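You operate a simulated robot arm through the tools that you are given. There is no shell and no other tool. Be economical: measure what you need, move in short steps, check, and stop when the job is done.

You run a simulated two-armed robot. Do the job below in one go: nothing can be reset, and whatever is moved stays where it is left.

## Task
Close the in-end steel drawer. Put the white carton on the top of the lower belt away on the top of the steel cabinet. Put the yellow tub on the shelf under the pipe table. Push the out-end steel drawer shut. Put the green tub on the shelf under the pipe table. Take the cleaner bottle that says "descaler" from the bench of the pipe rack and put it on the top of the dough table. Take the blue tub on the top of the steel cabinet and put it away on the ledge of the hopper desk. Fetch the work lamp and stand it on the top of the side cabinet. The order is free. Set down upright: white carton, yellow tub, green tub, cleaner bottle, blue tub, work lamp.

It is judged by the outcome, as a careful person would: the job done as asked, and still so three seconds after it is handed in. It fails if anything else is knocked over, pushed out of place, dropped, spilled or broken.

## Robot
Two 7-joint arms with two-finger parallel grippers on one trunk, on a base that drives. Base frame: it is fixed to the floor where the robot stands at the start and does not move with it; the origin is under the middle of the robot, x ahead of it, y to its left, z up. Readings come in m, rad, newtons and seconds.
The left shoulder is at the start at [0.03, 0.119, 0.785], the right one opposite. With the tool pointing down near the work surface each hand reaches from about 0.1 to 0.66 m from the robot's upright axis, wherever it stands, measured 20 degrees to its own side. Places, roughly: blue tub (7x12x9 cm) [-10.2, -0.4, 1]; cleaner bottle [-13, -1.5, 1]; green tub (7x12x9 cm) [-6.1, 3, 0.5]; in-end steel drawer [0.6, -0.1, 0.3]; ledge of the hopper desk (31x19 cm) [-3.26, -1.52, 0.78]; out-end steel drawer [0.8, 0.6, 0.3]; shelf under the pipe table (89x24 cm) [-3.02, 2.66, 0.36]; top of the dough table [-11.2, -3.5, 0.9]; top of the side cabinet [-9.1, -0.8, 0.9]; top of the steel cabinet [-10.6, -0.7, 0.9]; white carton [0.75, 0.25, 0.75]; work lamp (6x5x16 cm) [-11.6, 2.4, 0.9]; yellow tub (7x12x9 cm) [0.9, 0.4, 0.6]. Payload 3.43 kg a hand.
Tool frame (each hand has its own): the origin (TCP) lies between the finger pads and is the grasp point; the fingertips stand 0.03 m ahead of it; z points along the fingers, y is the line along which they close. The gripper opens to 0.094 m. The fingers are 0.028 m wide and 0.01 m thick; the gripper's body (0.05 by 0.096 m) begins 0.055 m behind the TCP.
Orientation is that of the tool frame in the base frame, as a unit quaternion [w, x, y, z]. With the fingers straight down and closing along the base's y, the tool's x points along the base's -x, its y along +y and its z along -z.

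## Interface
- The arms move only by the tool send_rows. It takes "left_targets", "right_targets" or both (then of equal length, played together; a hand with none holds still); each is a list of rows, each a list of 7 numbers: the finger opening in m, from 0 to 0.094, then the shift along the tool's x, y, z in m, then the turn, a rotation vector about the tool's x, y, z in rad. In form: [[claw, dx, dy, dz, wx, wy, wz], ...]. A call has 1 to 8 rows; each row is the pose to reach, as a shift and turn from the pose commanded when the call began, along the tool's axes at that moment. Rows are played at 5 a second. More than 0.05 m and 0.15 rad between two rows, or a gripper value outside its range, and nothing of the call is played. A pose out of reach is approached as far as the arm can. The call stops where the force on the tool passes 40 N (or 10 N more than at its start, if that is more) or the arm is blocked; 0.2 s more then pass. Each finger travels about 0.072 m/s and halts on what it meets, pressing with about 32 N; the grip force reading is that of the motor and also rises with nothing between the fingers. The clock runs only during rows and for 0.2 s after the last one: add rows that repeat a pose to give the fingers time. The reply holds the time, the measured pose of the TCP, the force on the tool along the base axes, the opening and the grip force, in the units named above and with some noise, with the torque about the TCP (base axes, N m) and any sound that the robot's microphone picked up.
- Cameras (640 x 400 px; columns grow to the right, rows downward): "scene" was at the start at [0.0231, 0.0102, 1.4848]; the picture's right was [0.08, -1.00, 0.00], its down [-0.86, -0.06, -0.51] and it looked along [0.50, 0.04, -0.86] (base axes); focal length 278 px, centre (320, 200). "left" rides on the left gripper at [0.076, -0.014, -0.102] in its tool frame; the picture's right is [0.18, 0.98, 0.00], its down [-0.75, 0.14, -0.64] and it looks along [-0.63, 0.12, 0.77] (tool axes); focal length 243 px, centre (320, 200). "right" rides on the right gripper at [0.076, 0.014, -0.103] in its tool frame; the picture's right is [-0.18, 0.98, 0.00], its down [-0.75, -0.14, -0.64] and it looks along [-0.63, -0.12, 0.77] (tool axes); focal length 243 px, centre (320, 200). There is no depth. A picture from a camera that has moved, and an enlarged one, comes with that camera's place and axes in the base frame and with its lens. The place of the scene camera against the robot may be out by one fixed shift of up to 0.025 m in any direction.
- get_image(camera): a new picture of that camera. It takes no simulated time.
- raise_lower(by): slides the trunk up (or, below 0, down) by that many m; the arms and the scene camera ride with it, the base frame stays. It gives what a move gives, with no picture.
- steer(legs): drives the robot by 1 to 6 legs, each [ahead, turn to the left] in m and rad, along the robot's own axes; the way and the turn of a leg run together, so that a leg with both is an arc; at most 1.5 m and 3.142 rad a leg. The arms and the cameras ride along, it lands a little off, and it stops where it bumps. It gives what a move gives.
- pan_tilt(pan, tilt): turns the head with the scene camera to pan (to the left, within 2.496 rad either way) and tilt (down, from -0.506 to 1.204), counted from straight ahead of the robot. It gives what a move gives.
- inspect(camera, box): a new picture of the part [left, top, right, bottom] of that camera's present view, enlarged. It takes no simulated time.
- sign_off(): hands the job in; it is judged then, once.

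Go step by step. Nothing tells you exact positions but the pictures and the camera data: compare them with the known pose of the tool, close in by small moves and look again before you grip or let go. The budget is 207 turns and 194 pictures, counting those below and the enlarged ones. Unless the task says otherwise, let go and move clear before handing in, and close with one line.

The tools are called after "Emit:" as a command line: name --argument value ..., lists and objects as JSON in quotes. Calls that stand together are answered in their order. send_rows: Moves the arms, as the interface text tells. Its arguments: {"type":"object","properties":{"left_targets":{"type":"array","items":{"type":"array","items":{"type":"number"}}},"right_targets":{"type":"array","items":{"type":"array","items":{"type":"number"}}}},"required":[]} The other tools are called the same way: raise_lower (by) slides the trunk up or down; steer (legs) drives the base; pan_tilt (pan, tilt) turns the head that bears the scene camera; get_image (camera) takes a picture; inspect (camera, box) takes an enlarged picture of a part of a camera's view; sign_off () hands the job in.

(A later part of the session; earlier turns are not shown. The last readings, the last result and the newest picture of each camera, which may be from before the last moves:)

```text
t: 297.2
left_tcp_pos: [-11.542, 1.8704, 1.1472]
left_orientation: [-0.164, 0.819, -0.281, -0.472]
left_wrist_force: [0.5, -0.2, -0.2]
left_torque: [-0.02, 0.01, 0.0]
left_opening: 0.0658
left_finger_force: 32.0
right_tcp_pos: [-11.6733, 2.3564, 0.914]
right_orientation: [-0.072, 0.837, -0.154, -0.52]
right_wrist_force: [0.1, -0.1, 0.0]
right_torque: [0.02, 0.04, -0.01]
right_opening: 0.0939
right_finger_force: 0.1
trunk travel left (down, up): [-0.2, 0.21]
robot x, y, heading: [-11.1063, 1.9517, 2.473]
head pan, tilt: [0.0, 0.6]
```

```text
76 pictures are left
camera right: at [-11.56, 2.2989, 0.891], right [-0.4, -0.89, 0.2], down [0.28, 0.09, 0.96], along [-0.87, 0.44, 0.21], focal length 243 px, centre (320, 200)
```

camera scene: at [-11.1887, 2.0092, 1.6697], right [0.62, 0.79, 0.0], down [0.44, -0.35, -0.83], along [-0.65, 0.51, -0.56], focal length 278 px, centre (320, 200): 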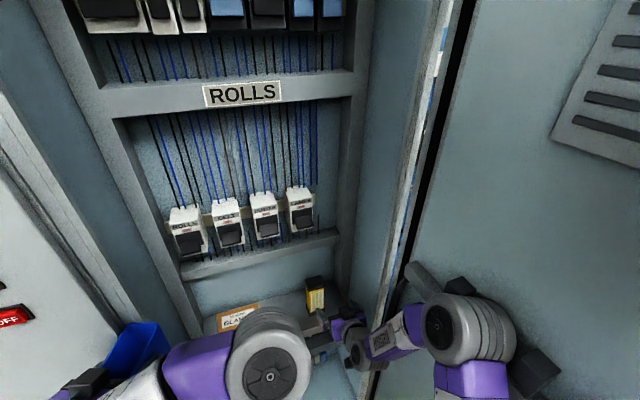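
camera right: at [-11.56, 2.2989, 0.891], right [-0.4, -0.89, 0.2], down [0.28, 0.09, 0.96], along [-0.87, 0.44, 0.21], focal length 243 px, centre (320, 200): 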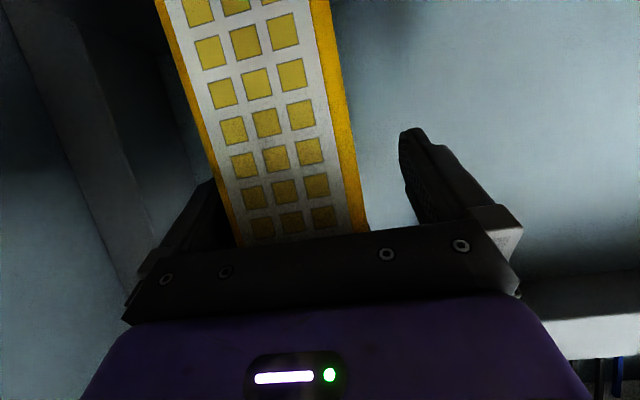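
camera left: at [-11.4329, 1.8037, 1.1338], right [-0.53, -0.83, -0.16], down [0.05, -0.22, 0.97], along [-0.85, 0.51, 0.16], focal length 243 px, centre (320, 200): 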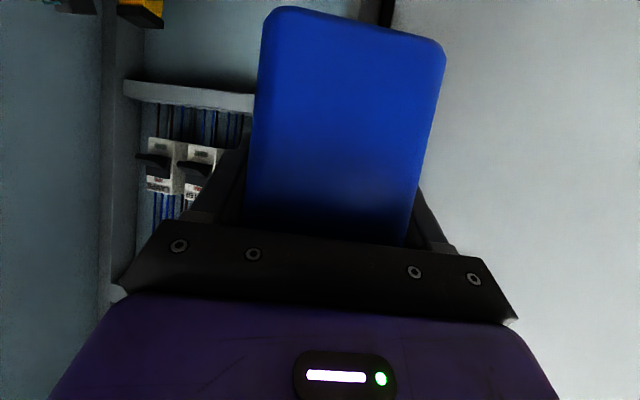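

Emit:
send_rows --right_targets '[[0.094, -0.002, -0.01, 0.004, 0, 0, 0], [0.094, -0.01, -0.011, 0.02, 0, 0, 0], [0.075, -0.01, -0.011, 0.02, 0, 0, 0], [0.055, -0.01, -0.011, 0.02, 0, 0, 0], [0.04, -0.01, -0.011, 0.02, 0, 0, 0], [0.03, -0.01, -0.011, 0.02, 0, 0, 0], [0.03, -0.01, -0.011, 0.02, 0, 0, 0]]'

Emit:
get_image --camera "right"

```text
t: 298.8
left_tcp_pos: [-11.541, 1.8698, 1.1489]
left_orientation: [-0.164, 0.819, -0.28, -0.474]
left_wrist_force: [0.4, -0.7, -0.6]
left_torque: [-0.02, 0.01, 0.02]
left_opening: 0.0658
left_finger_force: 31.7
right_tcp_pos: [-11.689, 2.372, 0.9121]
right_orientation: [-0.071, 0.837, -0.155, -0.52]
right_wrist_force: [-1.0, -1.7, 1.0]
right_torque: [-0.05, 0.01, -0.1]
right_opening: 0.0619
right_finger_force: 32.3
trunk travel left (down, up): [-0.2, 0.21]
robot x, y, heading: [-11.1055, 1.9481, 2.477]
head pan, tilt: [0.0, 0.6]
```

```text
75 pictures are left
camera right: at [-11.5763, 2.3151, 0.8906], right [-0.4, -0.89, 0.21], down [0.28, 0.09, 0.96], along [-0.87, 0.44, 0.21], focal length 243 px, centre (320, 200)
```

right: 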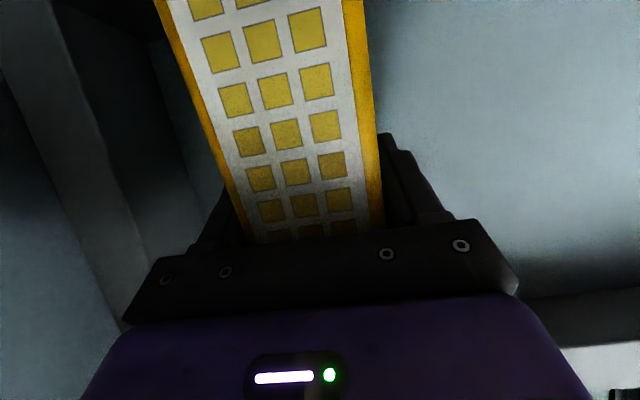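

Gripped (6.2 cm). Lift 4 cm and back out.

Emit:
send_rows --right_targets '[[0.03, -0.018, 0, -0.009, 0, 0, 0], [0.03, -0.036, 0, -0.018, 0, 0, 0], [0.03, -0.036, 0, -0.018, 0, 0, 0]]'

Emit:
steer --legs '[[-0.6, 0]]'

Emit:
get_image --camera "scene"

Emit:
get_image --camera "right"

```text
t: 299.6
left_tcp_pos: [-11.5424, 1.8712, 1.1473]
left_orientation: [-0.165, 0.819, -0.281, -0.473]
left_wrist_force: [-0.4, 0.0, -0.6]
left_torque: [-0.01, -0.01, 0.01]
left_opening: 0.0659
left_finger_force: 31.8
right_tcp_pos: [-11.6874, 2.3747, 0.952]
right_orientation: [-0.072, 0.837, -0.156, -0.519]
right_wrist_force: [-0.6, -0.8, -2.8]
right_torque: [0.05, 0.12, -0.01]
right_opening: 0.0616
right_finger_force: 32.5
trunk travel left (down, up): [-0.2, 0.21]
robot x, y, heading: [-11.1066, 1.9507, 2.477]
head pan, tilt: [0.0, 0.6]
```

```text
t: 302.9
left_tcp_pos: [-11.0759, 1.5022, 1.1495]
left_orientation: [-0.164, 0.82, -0.279, -0.472]
left_wrist_force: [0.9, 0.1, -0.2]
left_torque: [-0.01, 0.0, -0.03]
left_opening: 0.0658
left_finger_force: 31.9
right_tcp_pos: [-11.2234, 2.0052, 0.9524]
right_orientation: [-0.07, 0.838, -0.154, -0.519]
right_wrist_force: [-0.6, 0.5, -2.7]
right_torque: [0.08, 0.1, 0.0]
right_opening: 0.062
right_finger_force: 32.6
trunk travel left (down, up): [-0.2, 0.21]
robot x, y, heading: [-10.6407, 1.5864, 2.478]
head pan, tilt: [0.0, 0.6]
```

```text
74 pictures are left
camera scene: at [-10.7, 1.625, 1.6696], right [0.62, 0.79, 0.0], down [0.44, -0.35, -0.83], along [-0.65, 0.51, -0.56], focal length 278 px, centre (320, 200)
```

scene: 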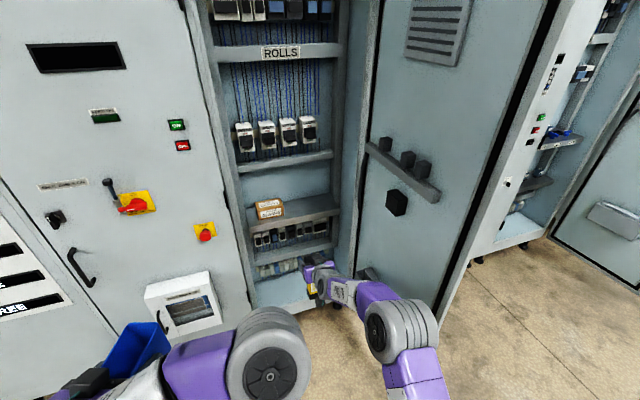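

```text
73 pictures are left
camera right: at [-11.1105, 1.9492, 0.9294], right [-0.4, -0.89, 0.21], down [0.28, 0.09, 0.96], along [-0.87, 0.44, 0.21], focal length 243 px, centre (320, 200)
```

right: 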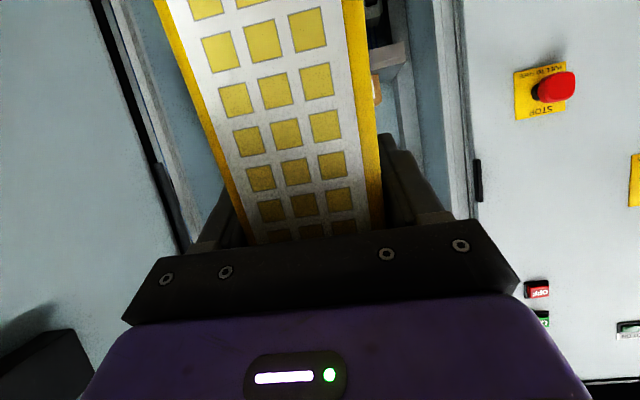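

Lamp held upright. Now to the side cabinet: I'll drive to its north-east corner and face its near corner.

Emit:
steer --legs '[[0, -3.12], [1.45, 0], [1.36, 0], [0, -1.657]]'

Emit:
send_rows --right_targets '[[0.03, -0.04, 0, -0.02, 0, 0, 0], [0.03, -0.08, 0, -0.04, 0, 0, 0], [0.03, -0.12, 0, -0.06, 0, 0, 0], [0.03, -0.152, 0, -0.076, 0, 0, 0]]'

Emit:
pan_tilt --pan 0.0 --tilt 0.6

Emit:
get_image --camera "scene"

```text
t: 327.9
left_tcp_pos: [-8.3059, -0.5363, 1.1481]
left_orientation: [0.213, 0.783, 0.372, -0.452]
left_wrist_force: [-0.6, -0.2, -0.3]
left_torque: [0.03, 0.0, 0.01]
left_opening: 0.0657
left_finger_force: 31.8
right_tcp_pos: [-8.8126, -0.6704, 0.9519]
right_orientation: [0.311, 0.708, 0.473, -0.421]
right_wrist_force: [0.6, -0.5, -1.7]
right_torque: [-0.08, 0.03, -0.02]
right_opening: 0.0621
right_finger_force: 31.9
trunk travel left (down, up): [-0.2, 0.21]
robot x, y, heading: [-8.3701, -0.1012, -2.264]
head pan, tilt: [0.0, 0.6]
```

```text
t: 328.9
left_tcp_pos: [-8.305, -0.5365, 1.1472]
left_orientation: [0.212, 0.783, 0.37, -0.454]
left_wrist_force: [-0.4, 0.7, -1.1]
left_torque: [0.03, -0.01, -0.01]
left_opening: 0.0659
left_finger_force: 32.5
right_tcp_pos: [-8.8177, -0.6668, 1.1219]
right_orientation: [0.312, 0.708, 0.473, -0.422]
right_wrist_force: [-0.5, -0.1, -2.9]
right_torque: [-0.1, 0.04, -0.02]
right_opening: 0.062
right_finger_force: 32.0
trunk travel left (down, up): [-0.2, 0.21]
robot x, y, heading: [-8.3747, -0.1024, -2.268]
head pan, tilt: [0.0, 0.6]
```

```text
t: 329.5
left_tcp_pos: [-8.305, -0.5365, 1.1475]
left_orientation: [0.213, 0.782, 0.371, -0.453]
left_wrist_force: [-0.4, -0.4, -0.4]
left_torque: [0.0, 0.05, -0.02]
left_opening: 0.0655
left_finger_force: 32.0
right_tcp_pos: [-8.8185, -0.6669, 1.1209]
right_orientation: [0.311, 0.708, 0.473, -0.422]
right_wrist_force: [-1.3, 0.0, -2.0]
right_torque: [-0.09, 0.05, 0.02]
right_opening: 0.0622
right_finger_force: 31.9
trunk travel left (down, up): [-0.2, 0.21]
robot x, y, heading: [-8.3743, -0.1002, -2.27]
head pan, tilt: [0.0, 0.6]
```

```text
72 pictures are left
camera scene: at [-8.425, -0.1393, 1.6696], right [-0.77, 0.64, 0.0], down [0.36, 0.43, -0.82], along [-0.53, -0.63, -0.57], focal length 278 px, centre (320, 200)
```

scene: 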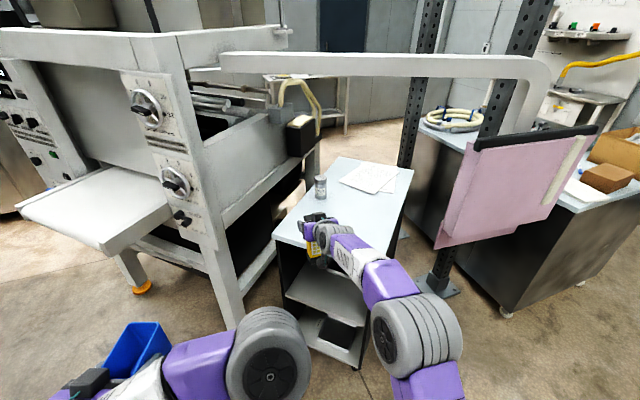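

Emit:
steer --legs '[[0.23, 0]]'

Emit:
send_rows --right_targets '[[0.03, 0.007, -0.043, -0.014, 0, 0, 0], [0.03, 0.014, -0.086, -0.028, 0, 0, 0], [0.03, 0.021, -0.128, -0.042, 0, 0, 0]]'

Emit:
pan_tilt --pan 0.0 --tilt 0.9

Emit:
get_image --camera "scene"

Emit:
get_image --camera "right"

```text
t: 331.3
left_tcp_pos: [-8.4497, -0.7121, 1.1482]
left_orientation: [0.213, 0.782, 0.373, -0.452]
left_wrist_force: [-0.3, -0.7, -0.6]
left_torque: [0.02, 0.01, 0.0]
left_opening: 0.0657
left_finger_force: 31.6
right_tcp_pos: [-8.9625, -0.8442, 1.1212]
right_orientation: [0.312, 0.708, 0.474, -0.421]
right_wrist_force: [-0.5, -0.2, -3.8]
right_torque: [-0.09, 0.06, 0.0]
right_opening: 0.0616
right_finger_force: 31.5
trunk travel left (down, up): [-0.2, 0.21]
robot x, y, heading: [-8.5187, -0.275, -2.263]
head pan, tilt: [0.0, 0.6]
```

```text
t: 332.1
left_tcp_pos: [-8.4508, -0.7107, 1.1488]
left_orientation: [0.213, 0.782, 0.371, -0.453]
left_wrist_force: [-0.3, 0.3, -0.2]
left_torque: [-0.01, 0.0, 0.01]
left_opening: 0.0655
left_finger_force: 32.3
right_tcp_pos: [-9.0646, -0.7544, 1.1159]
right_orientation: [0.312, 0.708, 0.473, -0.421]
right_wrist_force: [0.0, -0.3, -3.9]
right_torque: [-0.07, -0.01, 0.03]
right_opening: 0.0618
right_finger_force: 31.8
trunk travel left (down, up): [-0.2, 0.21]
robot x, y, heading: [-8.5177, -0.2745, -2.259]
head pan, tilt: [0.0, 0.6]
```

```text
t: 332.9
left_tcp_pos: [-8.4499, -0.7113, 1.1493]
left_orientation: [0.213, 0.782, 0.372, -0.453]
left_wrist_force: [0.0, -0.8, -0.1]
left_torque: [0.0, 0.0, 0.02]
left_opening: 0.0656
left_finger_force: 31.5
right_tcp_pos: [-9.0629, -0.7554, 1.1169]
right_orientation: [0.312, 0.708, 0.474, -0.422]
right_wrist_force: [-0.9, 0.7, -3.8]
right_torque: [-0.06, 0.01, -0.01]
right_opening: 0.0615
right_finger_force: 31.9
trunk travel left (down, up): [-0.2, 0.21]
robot x, y, heading: [-8.5182, -0.2745, -2.259]
head pan, tilt: [0.0, 0.901]
```

```text
71 pictures are left
camera scene: at [-8.5625, -0.3046, 1.6448], right [-0.77, 0.64, 0.0], down [0.5, 0.6, -0.62], along [-0.4, -0.48, -0.78], focal length 278 px, centre (320, 200)
```

scene: 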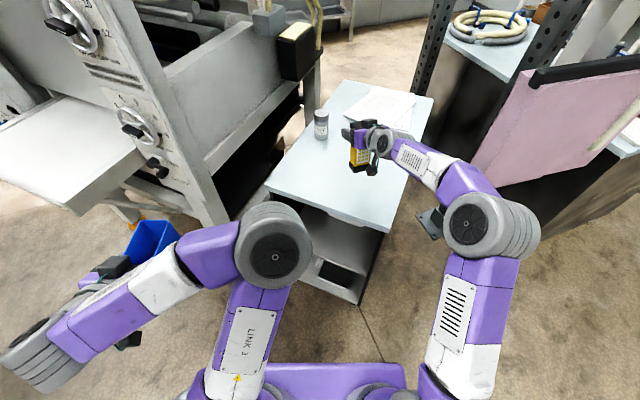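

```text
70 pictures are left
camera right: at [-9.0053, -0.643, 1.0946], right [0.88, -0.43, 0.21], down [-0.09, 0.28, 0.96], along [-0.46, -0.86, 0.21], focal length 243 px, centre (320, 200)
```

right: 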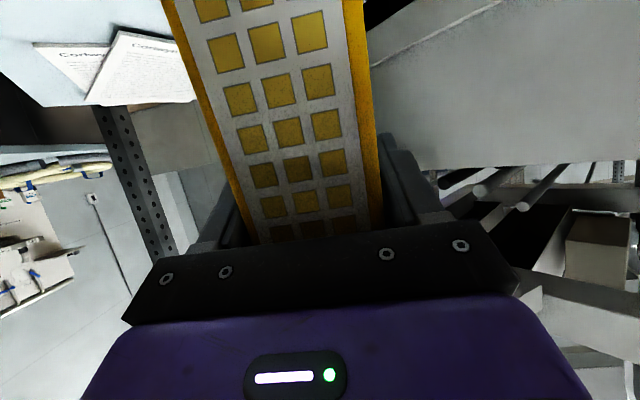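

Emit:
send_rows --right_targets '[[0.03, 0.03, 0, 0.015, 0, 0, 0], [0.03, 0.055, 0, 0.028, 0, 0, 0], [0.03, 0.063, 0, 0.032, 0, 0, 0], [0.03, 0.063, 0, 0.032, 0, 0, 0]]'

Emit:
inspect --camera "scene" --box '[250, 60, 450, 240]'

```text
t: 333.9
left_tcp_pos: [-8.4506, -0.7105, 1.1476]
left_orientation: [0.212, 0.782, 0.372, -0.453]
left_wrist_force: [-0.6, 0.3, -0.9]
left_torque: [0.0, -0.02, 0.02]
left_opening: 0.0658
left_finger_force: 31.7
right_tcp_pos: [-9.0612, -0.7558, 1.0462]
right_orientation: [0.312, 0.707, 0.475, -0.421]
right_wrist_force: [-0.6, 0.9, -2.9]
right_torque: [-0.14, 0.04, -0.01]
right_opening: 0.0619
right_finger_force: 32.0
trunk travel left (down, up): [-0.2, 0.21]
robot x, y, heading: [-8.5169, -0.2733, -2.264]
head pan, tilt: [0.0, 0.901]
```

```text
2.22 times, centred on (350, 150) of scene
camera zoom: at [-8.5623, -0.3048, 1.6448], right [-0.77, 0.64, 0.0], down [0.5, 0.6, -0.62], along [-0.4, -0.48, -0.78], focal length 619 px, centre (253, 311)
```

zoom: 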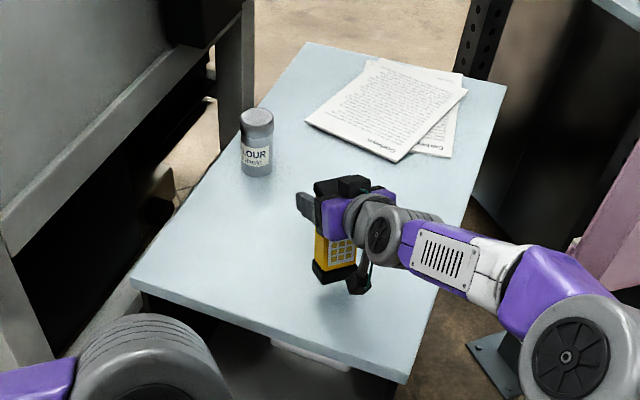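

Emit:
send_rows --right_targets '[[0.03, 0.006, 0, 0.003, 0, 0, 0], [0.03, 0.012, 0, 0.006, 0, 0, 0], [0.03, 0.017, 0, 0.0085, 0, 0, 0], [0.03, 0.017, 0, 0.0085, 0, 0, 0]]'

```text
t: 334.9
left_tcp_pos: [-8.4489, -0.7112, 1.1474]
left_orientation: [0.213, 0.781, 0.372, -0.453]
left_wrist_force: [-0.4, 0.5, -1.5]
left_torque: [0.0, 0.01, 0.0]
left_opening: 0.0659
left_finger_force: 31.9
right_tcp_pos: [-9.0607, -0.7552, 1.0263]
right_orientation: [0.312, 0.708, 0.474, -0.421]
right_wrist_force: [-0.6, 1.4, -2.7]
right_torque: [-0.1, 0.02, -0.02]
right_opening: 0.0618
right_finger_force: 31.7
trunk travel left (down, up): [-0.2, 0.21]
robot x, y, heading: [-8.5194, -0.2738, -2.261]
head pan, tilt: [0.0, 0.901]
```

Emit:
send_rows --right_targets '[[0.03, 0.004, 0, 0.002, 0, 0, 0], [0.03, 0.008, 0, 0.004, 0, 0, 0], [0.03, 0.012, 0, 0.006, 0, 0, 0], [0.03, 0.012, 0, 0.006, 0, 0, 0]]'

Emit:
inspect --camera "scene" --box '[300, 100, 440, 210]'

```text
t: 335.9
left_tcp_pos: [-8.4505, -0.7108, 1.1483]
left_orientation: [0.213, 0.782, 0.372, -0.453]
left_wrist_force: [-0.1, -0.2, -0.5]
left_torque: [0.01, -0.05, 0.0]
left_opening: 0.0657
left_finger_force: 31.7
right_tcp_pos: [-9.0622, -0.7562, 1.0142]
right_orientation: [0.313, 0.707, 0.474, -0.421]
right_wrist_force: [-0.1, 0.2, -1.7]
right_torque: [-0.07, 0.04, 0.0]
right_opening: 0.0618
right_finger_force: 31.3
trunk travel left (down, up): [-0.2, 0.21]
robot x, y, heading: [-8.5195, -0.2753, -2.267]
head pan, tilt: [0.0, 0.901]
```

```text
3.64 times, centred on (370, 155) of scene
camera zoom: at [-8.5623, -0.3047, 1.6448], right [-0.77, 0.64, 0.0], down [0.5, 0.6, -0.62], along [-0.4, -0.48, -0.78], focal length 1013 px, centre (138, 364)
```

zoom: 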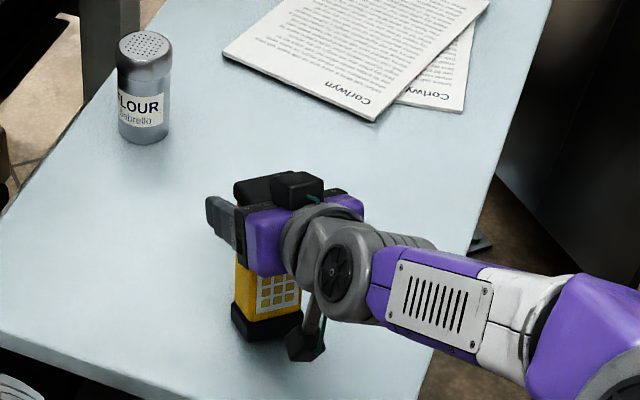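

Emit:
send_rows --right_targets '[[0.03, 0.003, 0, 0.0015, 0, 0, 0], [0.03, 0.006, 0, 0.003, 0, 0, 0], [0.03, 0.009, 0, 0.0045, 0, 0, 0], [0.03, 0.009, 0, 0.0045, 0, 0, 0]]'

```text
t: 336.9
left_tcp_pos: [-8.4467, -0.7101, 1.1482]
left_orientation: [0.213, 0.781, 0.373, -0.454]
left_wrist_force: [0.8, -0.8, -1.1]
left_torque: [0.0, 0.0, -0.03]
left_opening: 0.0657
left_finger_force: 32.4
right_tcp_pos: [-9.0591, -0.7538, 1.0081]
right_orientation: [0.313, 0.705, 0.474, -0.425]
right_wrist_force: [3.7, 3.3, 28.0]
right_torque: [1.0, -0.1, 0.02]
right_opening: 0.0579
right_finger_force: 31.7
trunk travel left (down, up): [-0.2, 0.21]
robot x, y, heading: [-8.5178, -0.2751, -2.264]
head pan, tilt: [0.0, 0.901]
```

Emit:
send_rows --right_targets '[[0.05, -0.003, 0, -0.0015, 0, 0, 0], [0.06, -0.004, 0, -0.002, 0, 0, 0], [0.075, -0.004, 0, -0.002, 0, 0, 0], [0.094, -0.004, 0, -0.002, 0, 0, 0], [0.094, -0.004, 0, -0.002, 0, 0, 0]]'

Emit:
get_image --camera "right"

Emit:
inspect --camera "scene" --box '[300, 100, 440, 210]'

```text
t: 338.1
left_tcp_pos: [-8.4494, -0.7107, 1.1485]
left_orientation: [0.213, 0.782, 0.372, -0.453]
left_wrist_force: [0.1, 0.9, -1.2]
left_torque: [-0.01, -0.02, 0.0]
left_opening: 0.0657
left_finger_force: 32.0
right_tcp_pos: [-9.0611, -0.7549, 1.0068]
right_orientation: [0.312, 0.707, 0.474, -0.421]
right_wrist_force: [0.3, 0.7, -1.1]
right_torque: [0.0, 0.01, -0.01]
right_opening: 0.094
right_finger_force: 0.1
trunk travel left (down, up): [-0.2, 0.21]
robot x, y, heading: [-8.5196, -0.2753, -2.265]
head pan, tilt: [0.0, 0.901]
```

```text
67 pictures are left
camera right: at [-9.003, -0.643, 0.984], right [0.88, -0.43, 0.21], down [-0.09, 0.28, 0.96], along [-0.46, -0.86, 0.21], focal length 243 px, centre (320, 200)
```

right: 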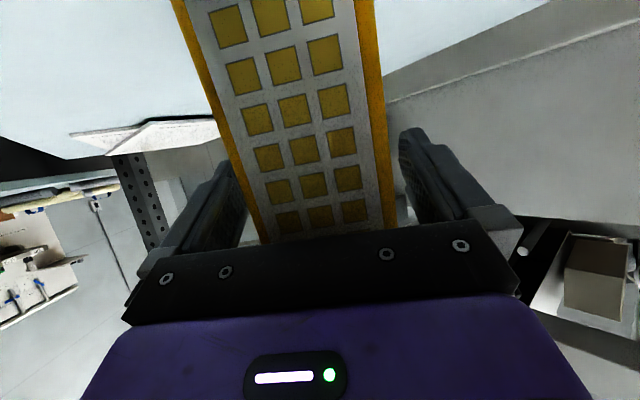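

```text
3.64 times, centred on (370, 155) of scene
camera zoom: at [-8.5621, -0.3046, 1.6448], right [-0.77, 0.64, 0.0], down [0.5, 0.6, -0.62], along [-0.4, -0.48, -0.78], focal length 1013 px, centre (138, 364)
```

zoom: 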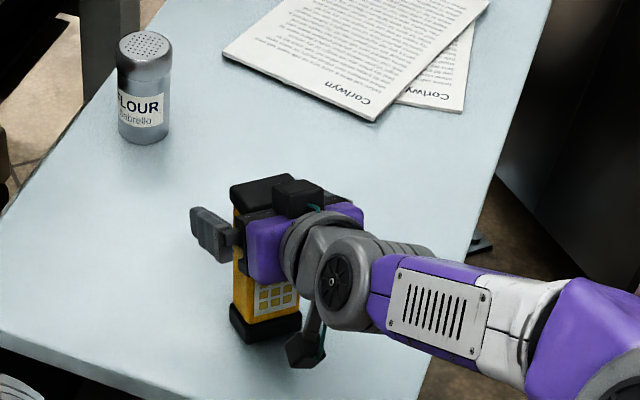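

Emit:
send_rows --right_targets '[[0.094, 0.016, 0, -0.033, 0, 0, 0], [0.094, 0.036, 0, -0.073, 0, 0, 0], [0.094, 0.056, 0, -0.113, 0, 0, 0], [0.094, 0.03, 0, -0.14, 0, 0, 0], [0.094, -0.01, 0, -0.16, 0, 0, 0], [0.094, -0.05, 0, -0.18, 0, 0, 0]]'

Emit:
inspect --camera "scene" --box '[250, 60, 450, 240]'

Emit:
get_image --camera "right"

```text
t: 339.5
left_tcp_pos: [-8.4488, -0.7111, 1.1485]
left_orientation: [0.213, 0.782, 0.372, -0.452]
left_wrist_force: [-0.2, 1.2, -1.2]
left_torque: [-0.01, -0.01, 0.01]
left_opening: 0.0661
left_finger_force: 31.7
right_tcp_pos: [-9.0148, -0.622, 1.1325]
right_orientation: [0.312, 0.707, 0.475, -0.421]
right_wrist_force: [1.0, -0.2, -0.2]
right_torque: [0.01, -0.01, -0.01]
right_opening: 0.0941
right_finger_force: 0.1
trunk travel left (down, up): [-0.2, 0.21]
robot x, y, heading: [-8.5171, -0.272, -2.26]
head pan, tilt: [0.0, 0.901]
```

```text
2.22 times, centred on (350, 150) of scene
camera zoom: at [-8.5616, -0.304, 1.6448], right [-0.77, 0.64, 0.0], down [0.5, 0.6, -0.62], along [-0.4, -0.48, -0.78], focal length 619 px, centre (253, 311)
```

zoom: 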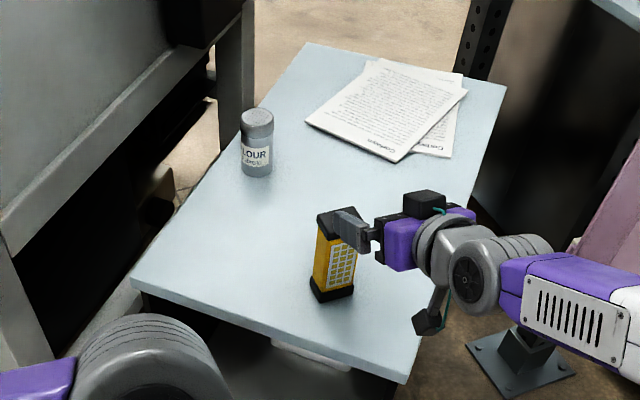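

```text
64 pictures are left
camera right: at [-8.9569, -0.5116, 1.1115], right [0.88, -0.43, 0.2], down [-0.09, 0.28, 0.96], along [-0.46, -0.86, 0.21], focal length 243 px, centre (320, 200)
```

right: 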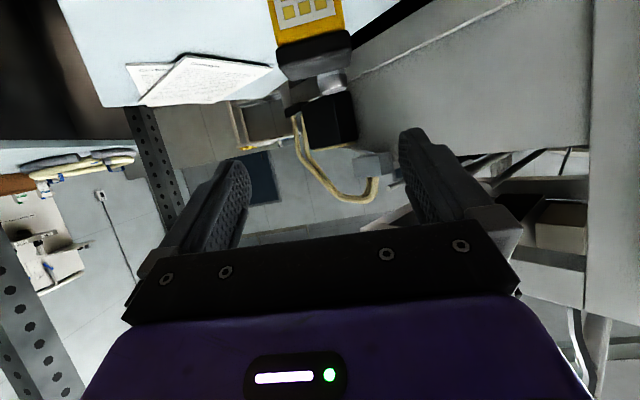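

The lamp stands. Now for the bottle at the pipe rack: I'll back away and drive round the north side of the steel cabinet.

Emit:
steer --legs '[[-0.6, 0], [0, -1.235], [1.1, 0], [1.1, 0], [0, 0.759], [1.33, 0]]'

Emit:
pan_tilt --pan 0.5 --tilt 0.5

Emit:
get_image --camera "scene"

```text
t: 364.9
left_tcp_pos: [-11.5795, -0.1147, 1.1483]
left_orientation: [0.115, 0.841, 0.204, -0.487]
left_wrist_force: [-0.7, 0.3, -0.8]
left_torque: [0.01, 0.0, -0.04]
left_opening: 0.0658
left_finger_force: 32.4
right_tcp_pos: [-12.0646, 0.1914, 1.1335]
right_orientation: [0.219, 0.79, 0.319, -0.476]
right_wrist_force: [-1.3, -0.9, 0.0]
right_torque: [-0.01, -0.02, 0.03]
right_opening: 0.0939
right_finger_force: 0.1
trunk travel left (down, up): [-0.2, 0.21]
robot x, y, heading: [-11.4703, 0.3132, -2.675]
head pan, tilt: [0.0, 0.901]
```

```text
t: 365.9
left_tcp_pos: [-11.5807, -0.1148, 1.1482]
left_orientation: [0.116, 0.841, 0.205, -0.487]
left_wrist_force: [0.0, 0.0, -1.4]
left_torque: [0.05, 0.01, 0.02]
left_opening: 0.0658
left_finger_force: 31.7
right_tcp_pos: [-12.0631, 0.1911, 1.1331]
right_orientation: [0.22, 0.789, 0.32, -0.476]
right_wrist_force: [0.1, -0.5, 0.3]
right_torque: [0.04, -0.01, 0.0]
right_opening: 0.0941
right_finger_force: 0.1
trunk travel left (down, up): [-0.2, 0.21]
robot x, y, heading: [-11.4693, 0.314, -2.673]
head pan, tilt: [0.499, 0.499]
```

```text
63 pictures are left
camera scene: at [-11.5085, 0.2576, 1.6786], right [-0.82, 0.57, 0.0], down [0.27, 0.39, -0.88], along [-0.5, -0.72, -0.48], focal length 278 px, centre (320, 200)
```

scene: 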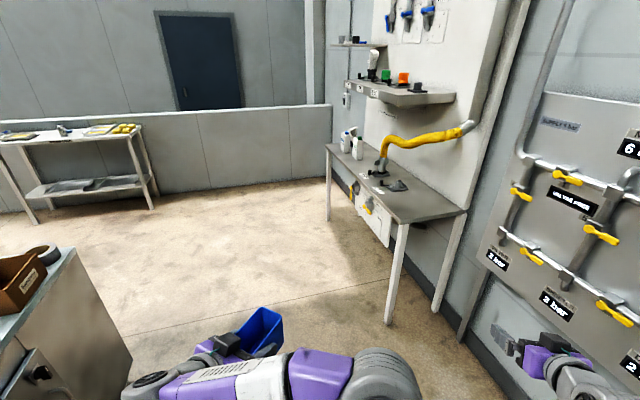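

Emit:
steer --legs '[[0, 0.796], [1.1, 0], [1.03, 0], [0, -1.576]]'

Emit:
pan_tilt --pan 0.0 --tilt 0.6

Emit:
get_image --camera "scene"

Emit:
inspect --camera "scene" --box '[220, 130, 420, 260]'

```text
t: 382.5
left_tcp_pos: [-12.4795, -1.9845, 1.1481]
left_orientation: [-0.071, 0.857, -0.119, -0.496]
left_wrist_force: [-0.1, 0.0, -0.2]
left_torque: [0.0, 0.01, -0.03]
left_opening: 0.0657
left_finger_force: 32.2
right_tcp_pos: [-12.6257, -1.4319, 1.1339]
right_orientation: [0.029, 0.852, 0.007, -0.523]
right_wrist_force: [-0.5, 0.1, 0.4]
right_torque: [-0.01, -0.03, 0.0]
right_opening: 0.0942
right_finger_force: 0.2
trunk travel left (down, up): [-0.2, 0.21]
robot x, y, heading: [-12.1079, -1.7469, 2.854]
head pan, tilt: [0.499, 0.499]
```

```text
t: 383.4
left_tcp_pos: [-12.4802, -1.9864, 1.1486]
left_orientation: [-0.07, 0.857, -0.117, -0.496]
left_wrist_force: [-0.4, 0.6, -1.3]
left_torque: [0.0, -0.04, -0.02]
left_opening: 0.0657
left_finger_force: 32.4
right_tcp_pos: [-12.625, -1.4319, 1.1334]
right_orientation: [0.03, 0.851, 0.008, -0.524]
right_wrist_force: [0.1, 0.2, -0.6]
right_torque: [-0.05, 0.01, -0.01]
right_opening: 0.0943
right_finger_force: 0.1
trunk travel left (down, up): [-0.2, 0.21]
robot x, y, heading: [-12.1088, -1.7502, 2.855]
head pan, tilt: [0.0, 0.6]
```

```text
62 pictures are left
camera scene: at [-12.1775, -1.7268, 1.6696], right [0.28, 0.96, 0.0], down [0.54, -0.16, -0.83], along [-0.79, 0.23, -0.56], focal length 278 px, centre (320, 200)
```

scene: 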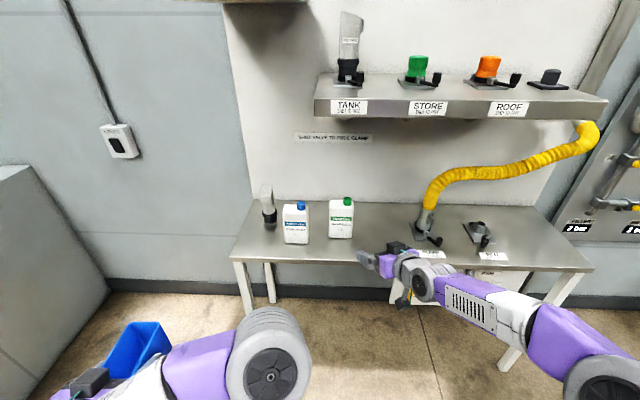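

```text
3.08 times, centred on (320, 195) of scene
camera zoom: at [-12.1775, -1.7268, 1.6696], right [0.28, 0.96, 0.0], down [0.54, -0.16, -0.83], along [-0.79, 0.23, -0.56], focal length 857 px, centre (320, 215)
```

zoom: 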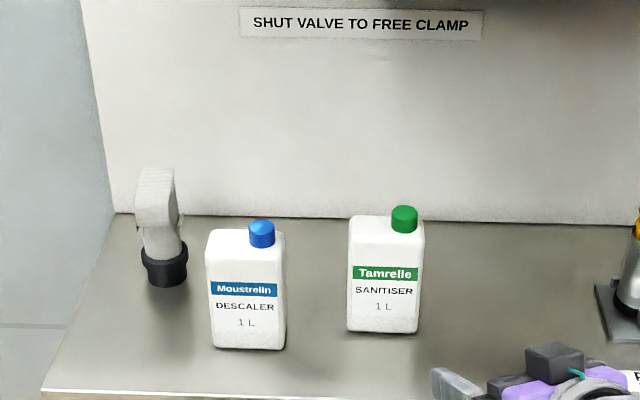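

The left bottle (blue cap) reads DESCALER; the other is a sanitiser. I need its width, so I'll look with the right wrist camera.

Emit:
get_image --camera "right"

Emit:
get_image --camera "left"

```text
60 pictures are left
camera right: at [-12.5006, -1.4419, 1.1108], right [-0.04, -0.98, 0.21], down [0.22, 0.19, 0.96], along [-0.97, 0.08, 0.21], focal length 243 px, centre (320, 200)
```

right: 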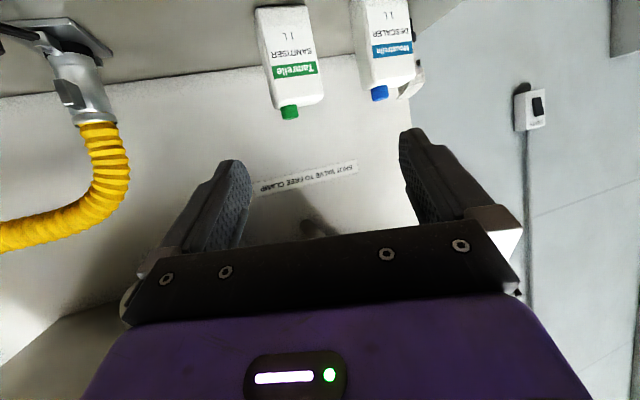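

```text
59 pictures are left
camera left: at [-12.3541, -2.007, 1.1338], right [-0.18, -0.97, -0.16], down [0.13, -0.19, 0.97], along [-0.97, 0.15, 0.16], focal length 243 px, centre (320, 200)
```

left: 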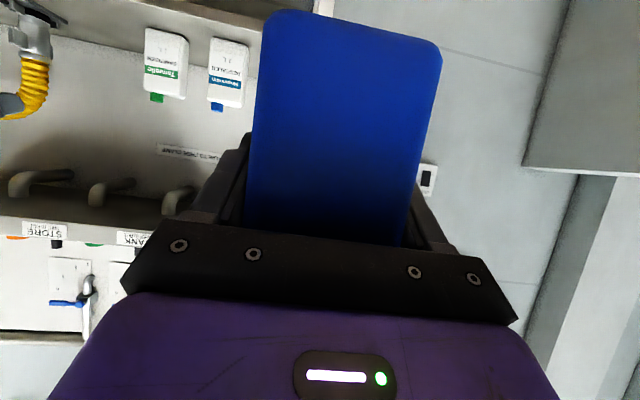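

The descaler is at about (−13.01, −1.58), shoulder z≈1.02, roughly 9 cm wide—too tight across. I'll take it from above across its thinner side, so I turn the right hand straight down.

Emit:
send_rows --right_targets '[[0.094, -0.01, 0, -0.01, 0, 0.138, 0], [0.094, -0.02, 0, -0.02, 0, 0.276, 0], [0.094, -0.03, 0, -0.03, 0, 0.414, 0], [0.094, -0.04, 0, -0.04, 0, 0.552, 0], [0.094, -0.05, 0, -0.05, 0, 0.69, 0], [0.094, -0.055, 0, -0.055, 0, 0.828, 0], [0.094, -0.06, 0, -0.06, 0, 0.966, 0], [0.094, -0.065, 0, -0.065, 0, 1.104, 0]]'

Emit:
send_rows --right_targets '[[0.094, 0, 0, 0, 0, 0, -0.147], [0.094, 0, 0, 0, 0, 0, -0.294], [0.094, 0, 0, 0, 0, 0, -0.441], [0.094, 0, 0, 0, 0, 0, -0.588], [0.094, 0, 0, 0, 0, 0, -0.735], [0.094, 0, 0, 0, 0, 0, -0.882], [0.094, 0, 0, 0, 0, 0, -1.03]]'

Emit:
steer --legs '[[0, 0.17]]'

Emit:
get_image --camera "scene"

```text
t: 385.2
left_tcp_pos: [-12.4796, -1.9864, 1.148]
left_orientation: [-0.07, 0.857, -0.117, -0.496]
left_wrist_force: [0.1, -0.2, -1.2]
left_torque: [0.0, 0.0, 0.0]
left_opening: 0.0657
left_finger_force: 31.9
right_tcp_pos: [-12.5969, -1.4285, 1.216]
right_orientation: [0.021, 0.999, 0.022, -0.032]
right_wrist_force: [0.2, -0.6, -0.1]
right_torque: [0.01, 0.02, -0.05]
right_opening: 0.0941
right_finger_force: 0.0
right hand out of reach, approached as far as the arm can: row 8
trunk travel left (down, up): [-0.2, 0.21]
robot x, y, heading: [-12.1104, -1.7502, 2.855]
head pan, tilt: [0.0, 0.6]
```

```text
t: 386.8
left_tcp_pos: [-12.4813, -1.9858, 1.1481]
left_orientation: [-0.07, 0.858, -0.117, -0.495]
left_wrist_force: [-0.1, -0.4, 0.0]
left_torque: [-0.04, 0.0, -0.04]
left_opening: 0.0656
left_finger_force: 32.1
right_tcp_pos: [-12.5972, -1.4284, 1.2168]
right_orientation: [0.002, 0.858, 0.512, -0.038]
right_wrist_force: [0.9, -0.2, 0.5]
right_torque: [0.0, -0.03, 0.0]
right_opening: 0.0942
right_finger_force: 0.0
trunk travel left (down, up): [-0.2, 0.21]
robot x, y, heading: [-12.1067, -1.7476, 2.86]
head pan, tilt: [0.0, 0.6]
```

```text
t: 387.9
left_tcp_pos: [-12.4337, -2.0454, 1.1487]
left_orientation: [-0.029, 0.865, -0.045, -0.499]
left_wrist_force: [1.1, -0.6, -1.5]
left_torque: [0.02, 0.0, 0.03]
left_opening: 0.0658
left_finger_force: 32.2
right_tcp_pos: [-12.6438, -1.5149, 1.2179]
right_orientation: [0.005, 0.813, 0.581, -0.039]
right_wrist_force: [0.3, 0.4, -0.1]
right_torque: [0.04, 0.0, 0.03]
right_opening: 0.0939
right_finger_force: 0.1
trunk travel left (down, up): [-0.2, 0.21]
robot x, y, heading: [-12.1108, -1.7451, 3.03]
head pan, tilt: [0.0, 0.6]
```

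```text
58 pictures are left
camera scene: at [-12.1784, -1.7367, 1.6697], right [0.11, 0.99, 0.0], down [0.56, -0.06, -0.83], along [-0.82, 0.09, -0.56], focal length 278 px, centre (320, 200)
```

scene: 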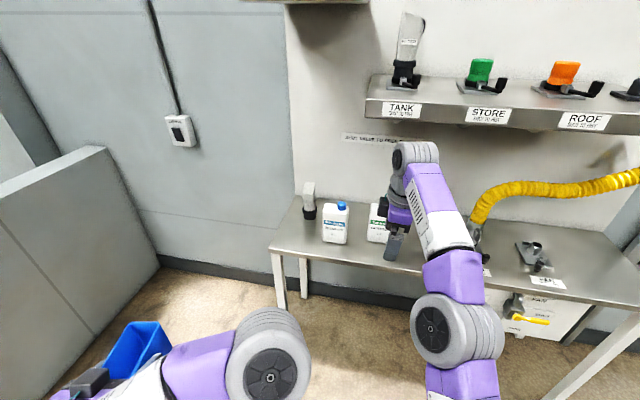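

Emit:
steer --legs '[[0.3, 0]]'

Emit:
send_rows --right_targets '[[0.094, -0.04, -0.01, 0, -0.01, 0.02, 0], [0.094, -0.08, -0.02, 0, -0.02, 0.04, 0], [0.094, -0.12, -0.03, 0, -0.037, 0.069, 0]]'

Emit:
get_image --camera "right"

Emit:
get_image --camera "scene"

```text
t: 389.9
left_tcp_pos: [-12.6937, -2.0146, 1.1546]
left_orientation: [-0.034, 0.86, -0.048, -0.506]
left_wrist_force: [-0.7, 0.2, -0.8]
left_torque: [-0.02, -0.02, -0.03]
left_opening: 0.0658
left_finger_force: 31.9
right_tcp_pos: [-12.8903, -1.4859, 1.228]
right_orientation: [0.014, 0.811, 0.584, -0.029]
right_wrist_force: [0.1, 0.6, 0.0]
right_torque: [-0.03, 0.01, 0.03]
right_opening: 0.0941
right_finger_force: 0.0
trunk travel left (down, up): [-0.2, 0.21]
robot x, y, heading: [-12.389, -1.7129, 3.013]
head pan, tilt: [0.0, 0.6]
stopped in leg 1: the robot was blocked; the commanded pose is now the measured one
```

```text
t: 390.7
left_tcp_pos: [-12.7318, -2.0172, 1.144]
left_orientation: [-0.033, 0.869, -0.046, -0.492]
left_wrist_force: [-2.1, -0.1, -1.7]
left_torque: [0.0, -0.06, -0.03]
left_opening: 0.0658
left_finger_force: 32.2
right_tcp_pos: [-12.939, -1.5653, 1.1864]
right_orientation: [0.013, 0.811, 0.585, 0.012]
right_wrist_force: [-2.9, -1.1, -0.6]
right_torque: [0.03, -0.19, 0.05]
right_opening: 0.0939
right_finger_force: 0.0
right hand out of reach, approached as far as the arm can: row 1, 2, 3
trunk travel left (down, up): [-0.2, 0.21]
robot x, y, heading: [-12.392, -1.717, 3.02]
head pan, tilt: [0.0, 0.6]
```

```text
57 pictures are left
camera right: at [-12.9072, -1.4969, 1.2881], right [0.87, -0.48, 0.04], down [-0.4, -0.67, 0.63], along [-0.28, -0.57, -0.77], focal length 243 px, centre (320, 200)
```

right: 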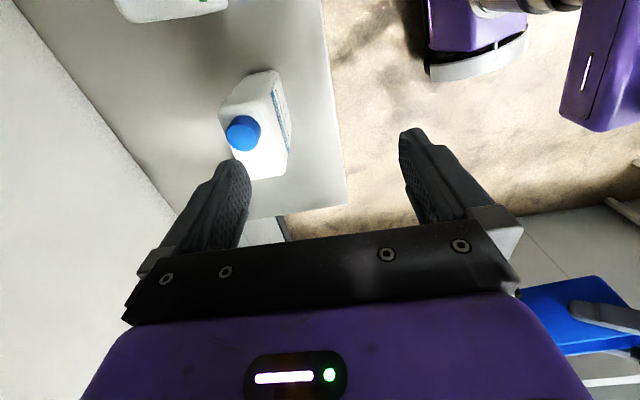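

```text
56 pictures are left
camera scene: at [-12.4786, -1.709, 1.6693], right [0.12, 0.99, 0.0], down [0.57, -0.06, -0.82], along [-0.81, 0.1, -0.57], focal length 278 px, centre (320, 200)
```

scene: 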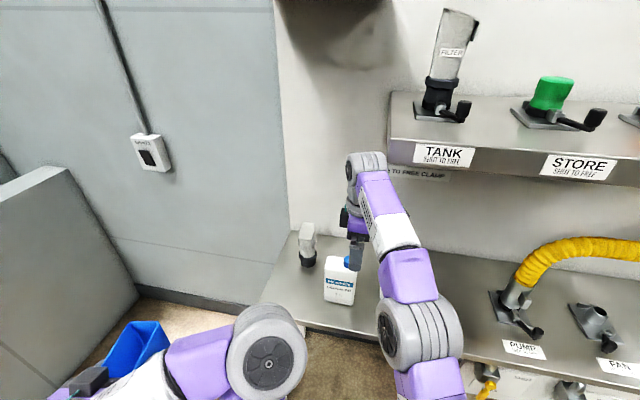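

The base just touched the bench, so I'll back 2 cm, raise the trunk for better reach, and bring the hand back down to above the bottle.

Emit:
steer --legs '[[-0.03, 0]]'

Emit:
raise_lower --by 0.2

Emit:
send_rows --right_targets '[[0.094, -0.01, 0, 0.04, 0, 0, 0], [0.094, -0.02, -0.01, 0.08, 0, 0, 0], [0.094, -0.03, -0.025, 0.12, 0, 0, 0], [0.094, -0.04, -0.045, 0.16, 0, 0, 0], [0.094, -0.04, -0.065, 0.2, 0, 0, 0], [0.094, -0.04, -0.085, 0.23, 0, 0, 0], [0.094, -0.04, -0.1, 0.25, 0, 0, 0]]'

Emit:
get_image --camera "right"

Emit:
get_image --camera "scene"

```text
t: 391.6
left_tcp_pos: [-12.6873, -2.0169, 1.148]
left_orientation: [-0.033, 0.866, -0.048, -0.497]
left_wrist_force: [1.2, -0.3, -1.1]
left_torque: [0.0, 0.0, -0.03]
left_opening: 0.0658
left_finger_force: 32.1
right_tcp_pos: [-12.8951, -1.5607, 1.1928]
right_orientation: [0.011, 0.812, 0.583, 0.006]
right_wrist_force: [-0.3, 0.0, 0.2]
right_torque: [-0.02, 0.0, 0.0]
right_opening: 0.0941
right_finger_force: 0.1
trunk travel left (down, up): [-0.2, 0.21]
robot x, y, heading: [-12.3561, -1.7196, 3.017]
head pan, tilt: [0.0, 0.6]
```

```text
t: 393.7
left_tcp_pos: [-12.6889, -2.0167, 1.3472]
left_orientation: [-0.033, 0.865, -0.048, -0.498]
left_wrist_force: [0.7, -1.1, -0.2]
left_torque: [0.03, 0.02, 0.01]
left_opening: 0.0657
left_finger_force: 32.0
right_tcp_pos: [-12.8952, -1.5616, 1.3927]
right_orientation: [0.012, 0.813, 0.583, 0.007]
right_wrist_force: [0.4, -0.1, 0.5]
right_torque: [-0.02, 0.04, 0.01]
right_opening: 0.094
right_finger_force: 0.1
trunk travel left (down, up): [-0.4, 0.01]
robot x, y, heading: [-12.3578, -1.7198, 3.016]
head pan, tilt: [0.0, 0.6]
```

```text
t: 395.3
left_tcp_pos: [-12.6876, -2.0157, 1.348]
left_orientation: [-0.031, 0.866, -0.047, -0.497]
left_wrist_force: [0.1, -0.1, -1.1]
left_torque: [-0.03, -0.03, 0.01]
left_opening: 0.0657
left_finger_force: 31.5
right_tcp_pos: [-12.981, -1.5741, 1.1366]
right_orientation: [0.012, 0.812, 0.583, 0.006]
right_wrist_force: [0.2, -0.1, -0.2]
right_torque: [-0.04, 0.03, 0.01]
right_opening: 0.0941
right_finger_force: 0.1
right hand out of reach, approached as far as the arm can: row 7
trunk travel left (down, up): [-0.4, 0.01]
robot x, y, heading: [-12.3587, -1.7168, 3.022]
head pan, tilt: [0.0, 0.6]
```

```text
55 pictures are left
camera right: at [-12.9461, -1.5055, 1.2374], right [0.87, -0.49, 0.03], down [-0.39, -0.66, 0.64], along [-0.3, -0.57, -0.77], focal length 243 px, centre (320, 200)
```

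right: 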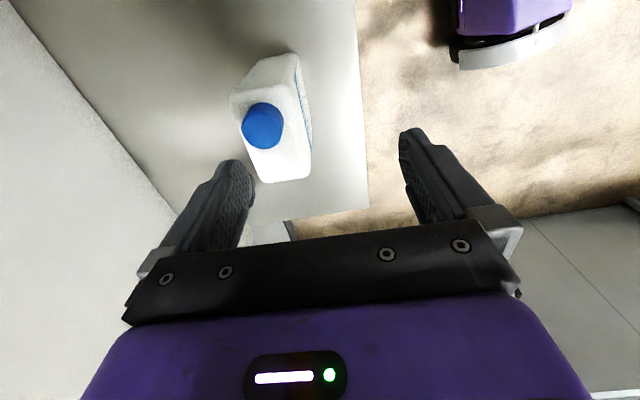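

```text
54 pictures are left
camera scene: at [-12.4305, -1.7069, 1.8697], right [0.12, 0.99, 0.0], down [0.56, -0.07, -0.83], along [-0.82, 0.1, -0.56], focal length 278 px, centre (320, 200)
```

scene: 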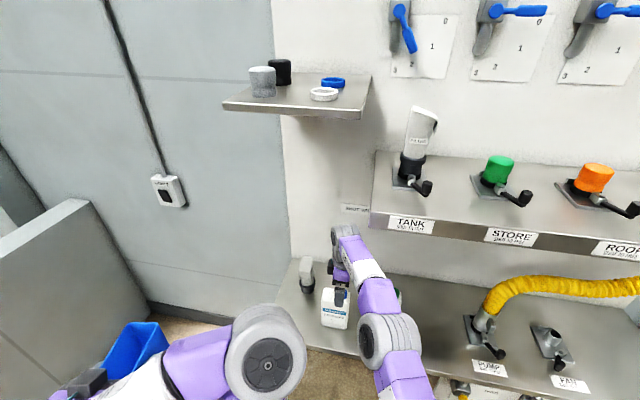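

Emit:
steer --legs '[[0.022, 0]]'

Emit:
send_rows --right_targets '[[0.094, -0.008, -0.01, 0.01, 0, 0, 0], [0.094, -0.012, -0.02, 0.025, 0, 0, 0], [0.094, -0.015, -0.03, 0.04, 0, 0, 0]]'

Emit:
get_image --camera "right"

```text
t: 396.1
left_tcp_pos: [-12.7071, -2.0145, 1.3471]
left_orientation: [-0.032, 0.865, -0.047, -0.499]
left_wrist_force: [0.7, -0.2, -0.7]
left_torque: [0.0, 0.02, 0.0]
left_opening: 0.0658
left_finger_force: 31.6
right_tcp_pos: [-12.9989, -1.5728, 1.1383]
right_orientation: [0.011, 0.813, 0.582, 0.006]
right_wrist_force: [0.2, -0.8, 0.3]
right_torque: [0.0, 0.03, 0.02]
right_opening: 0.0939
right_finger_force: 0.1
trunk travel left (down, up): [-0.4, 0.01]
robot x, y, heading: [-12.3845, -1.7162, 3.018]
head pan, tilt: [0.0, 0.6]
```

```text
t: 396.9
left_tcp_pos: [-12.7107, -2.0135, 1.3476]
left_orientation: [-0.033, 0.866, -0.048, -0.498]
left_wrist_force: [-0.6, 0.8, -0.8]
left_torque: [-0.01, -0.01, 0.0]
left_opening: 0.0657
left_finger_force: 32.0
right_tcp_pos: [-13.0073, -1.5694, 1.0983]
right_orientation: [0.012, 0.813, 0.583, 0.007]
right_wrist_force: [-0.1, 0.7, -0.3]
right_torque: [-0.03, 0.01, -0.02]
right_opening: 0.0939
right_finger_force: 0.1
right hand out of reach, approached as far as the arm can: row 1, 2, 3
trunk travel left (down, up): [-0.4, 0.01]
robot x, y, heading: [-12.3806, -1.7151, 3.023]
head pan, tilt: [0.0, 0.6]
```

```text
53 pictures are left
camera right: at [-12.9745, -1.5021, 1.2002], right [0.87, -0.49, 0.03], down [-0.39, -0.66, 0.64], along [-0.3, -0.57, -0.77], focal length 243 px, centre (320, 200)
```

right: 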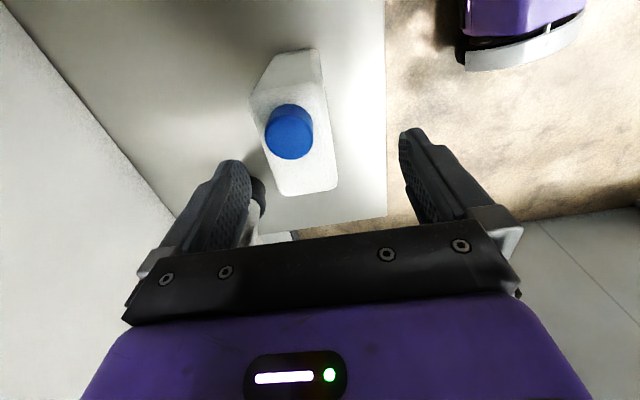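

Emit:
send_rows --right_targets '[[0.094, -0.006, -0.003, 0.02, 0, 0, 0], [0.094, -0.01, -0.006, 0.037, 0, 0, 0], [0.094, -0.012, -0.015, 0.037, 0, 0, 0], [0.094, -0.012, -0.025, 0.037, 0, 0, 0]]'

Emit:
get_image --camera "right"

```text
t: 397.9
left_tcp_pos: [-12.7105, -2.0142, 1.3482]
left_orientation: [-0.033, 0.866, -0.048, -0.497]
left_wrist_force: [-0.7, -0.2, -1.3]
left_torque: [-0.02, -0.02, 0.04]
left_opening: 0.0661
left_finger_force: 32.4
right_tcp_pos: [-13.0053, -1.5737, 1.0624]
right_orientation: [0.011, 0.813, 0.582, 0.007]
right_wrist_force: [-0.9, -0.6, -0.5]
right_torque: [0.0, 0.01, 0.04]
right_opening: 0.094
right_finger_force: 0.1
right hand out of reach, approached as far as the arm can: row 1, 2, 3, 4
trunk travel left (down, up): [-0.4, 0.01]
robot x, y, heading: [-12.3777, -1.7144, 3.019]
head pan, tilt: [0.0, 0.6]
```

```text
52 pictures are left
camera right: at [-12.972, -1.5053, 1.1642], right [0.87, -0.49, 0.03], down [-0.39, -0.66, 0.64], along [-0.3, -0.57, -0.77], focal length 243 px, centre (320, 200)
```

right: 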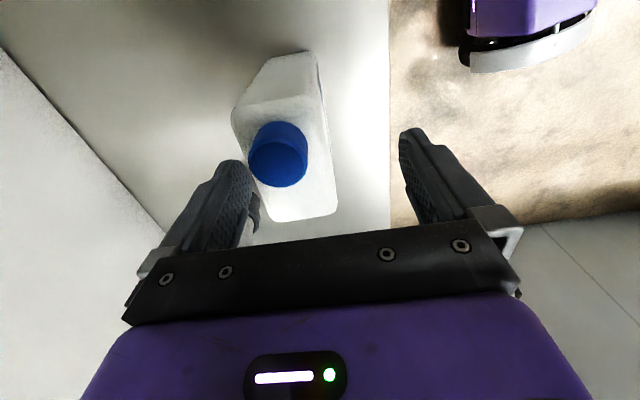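

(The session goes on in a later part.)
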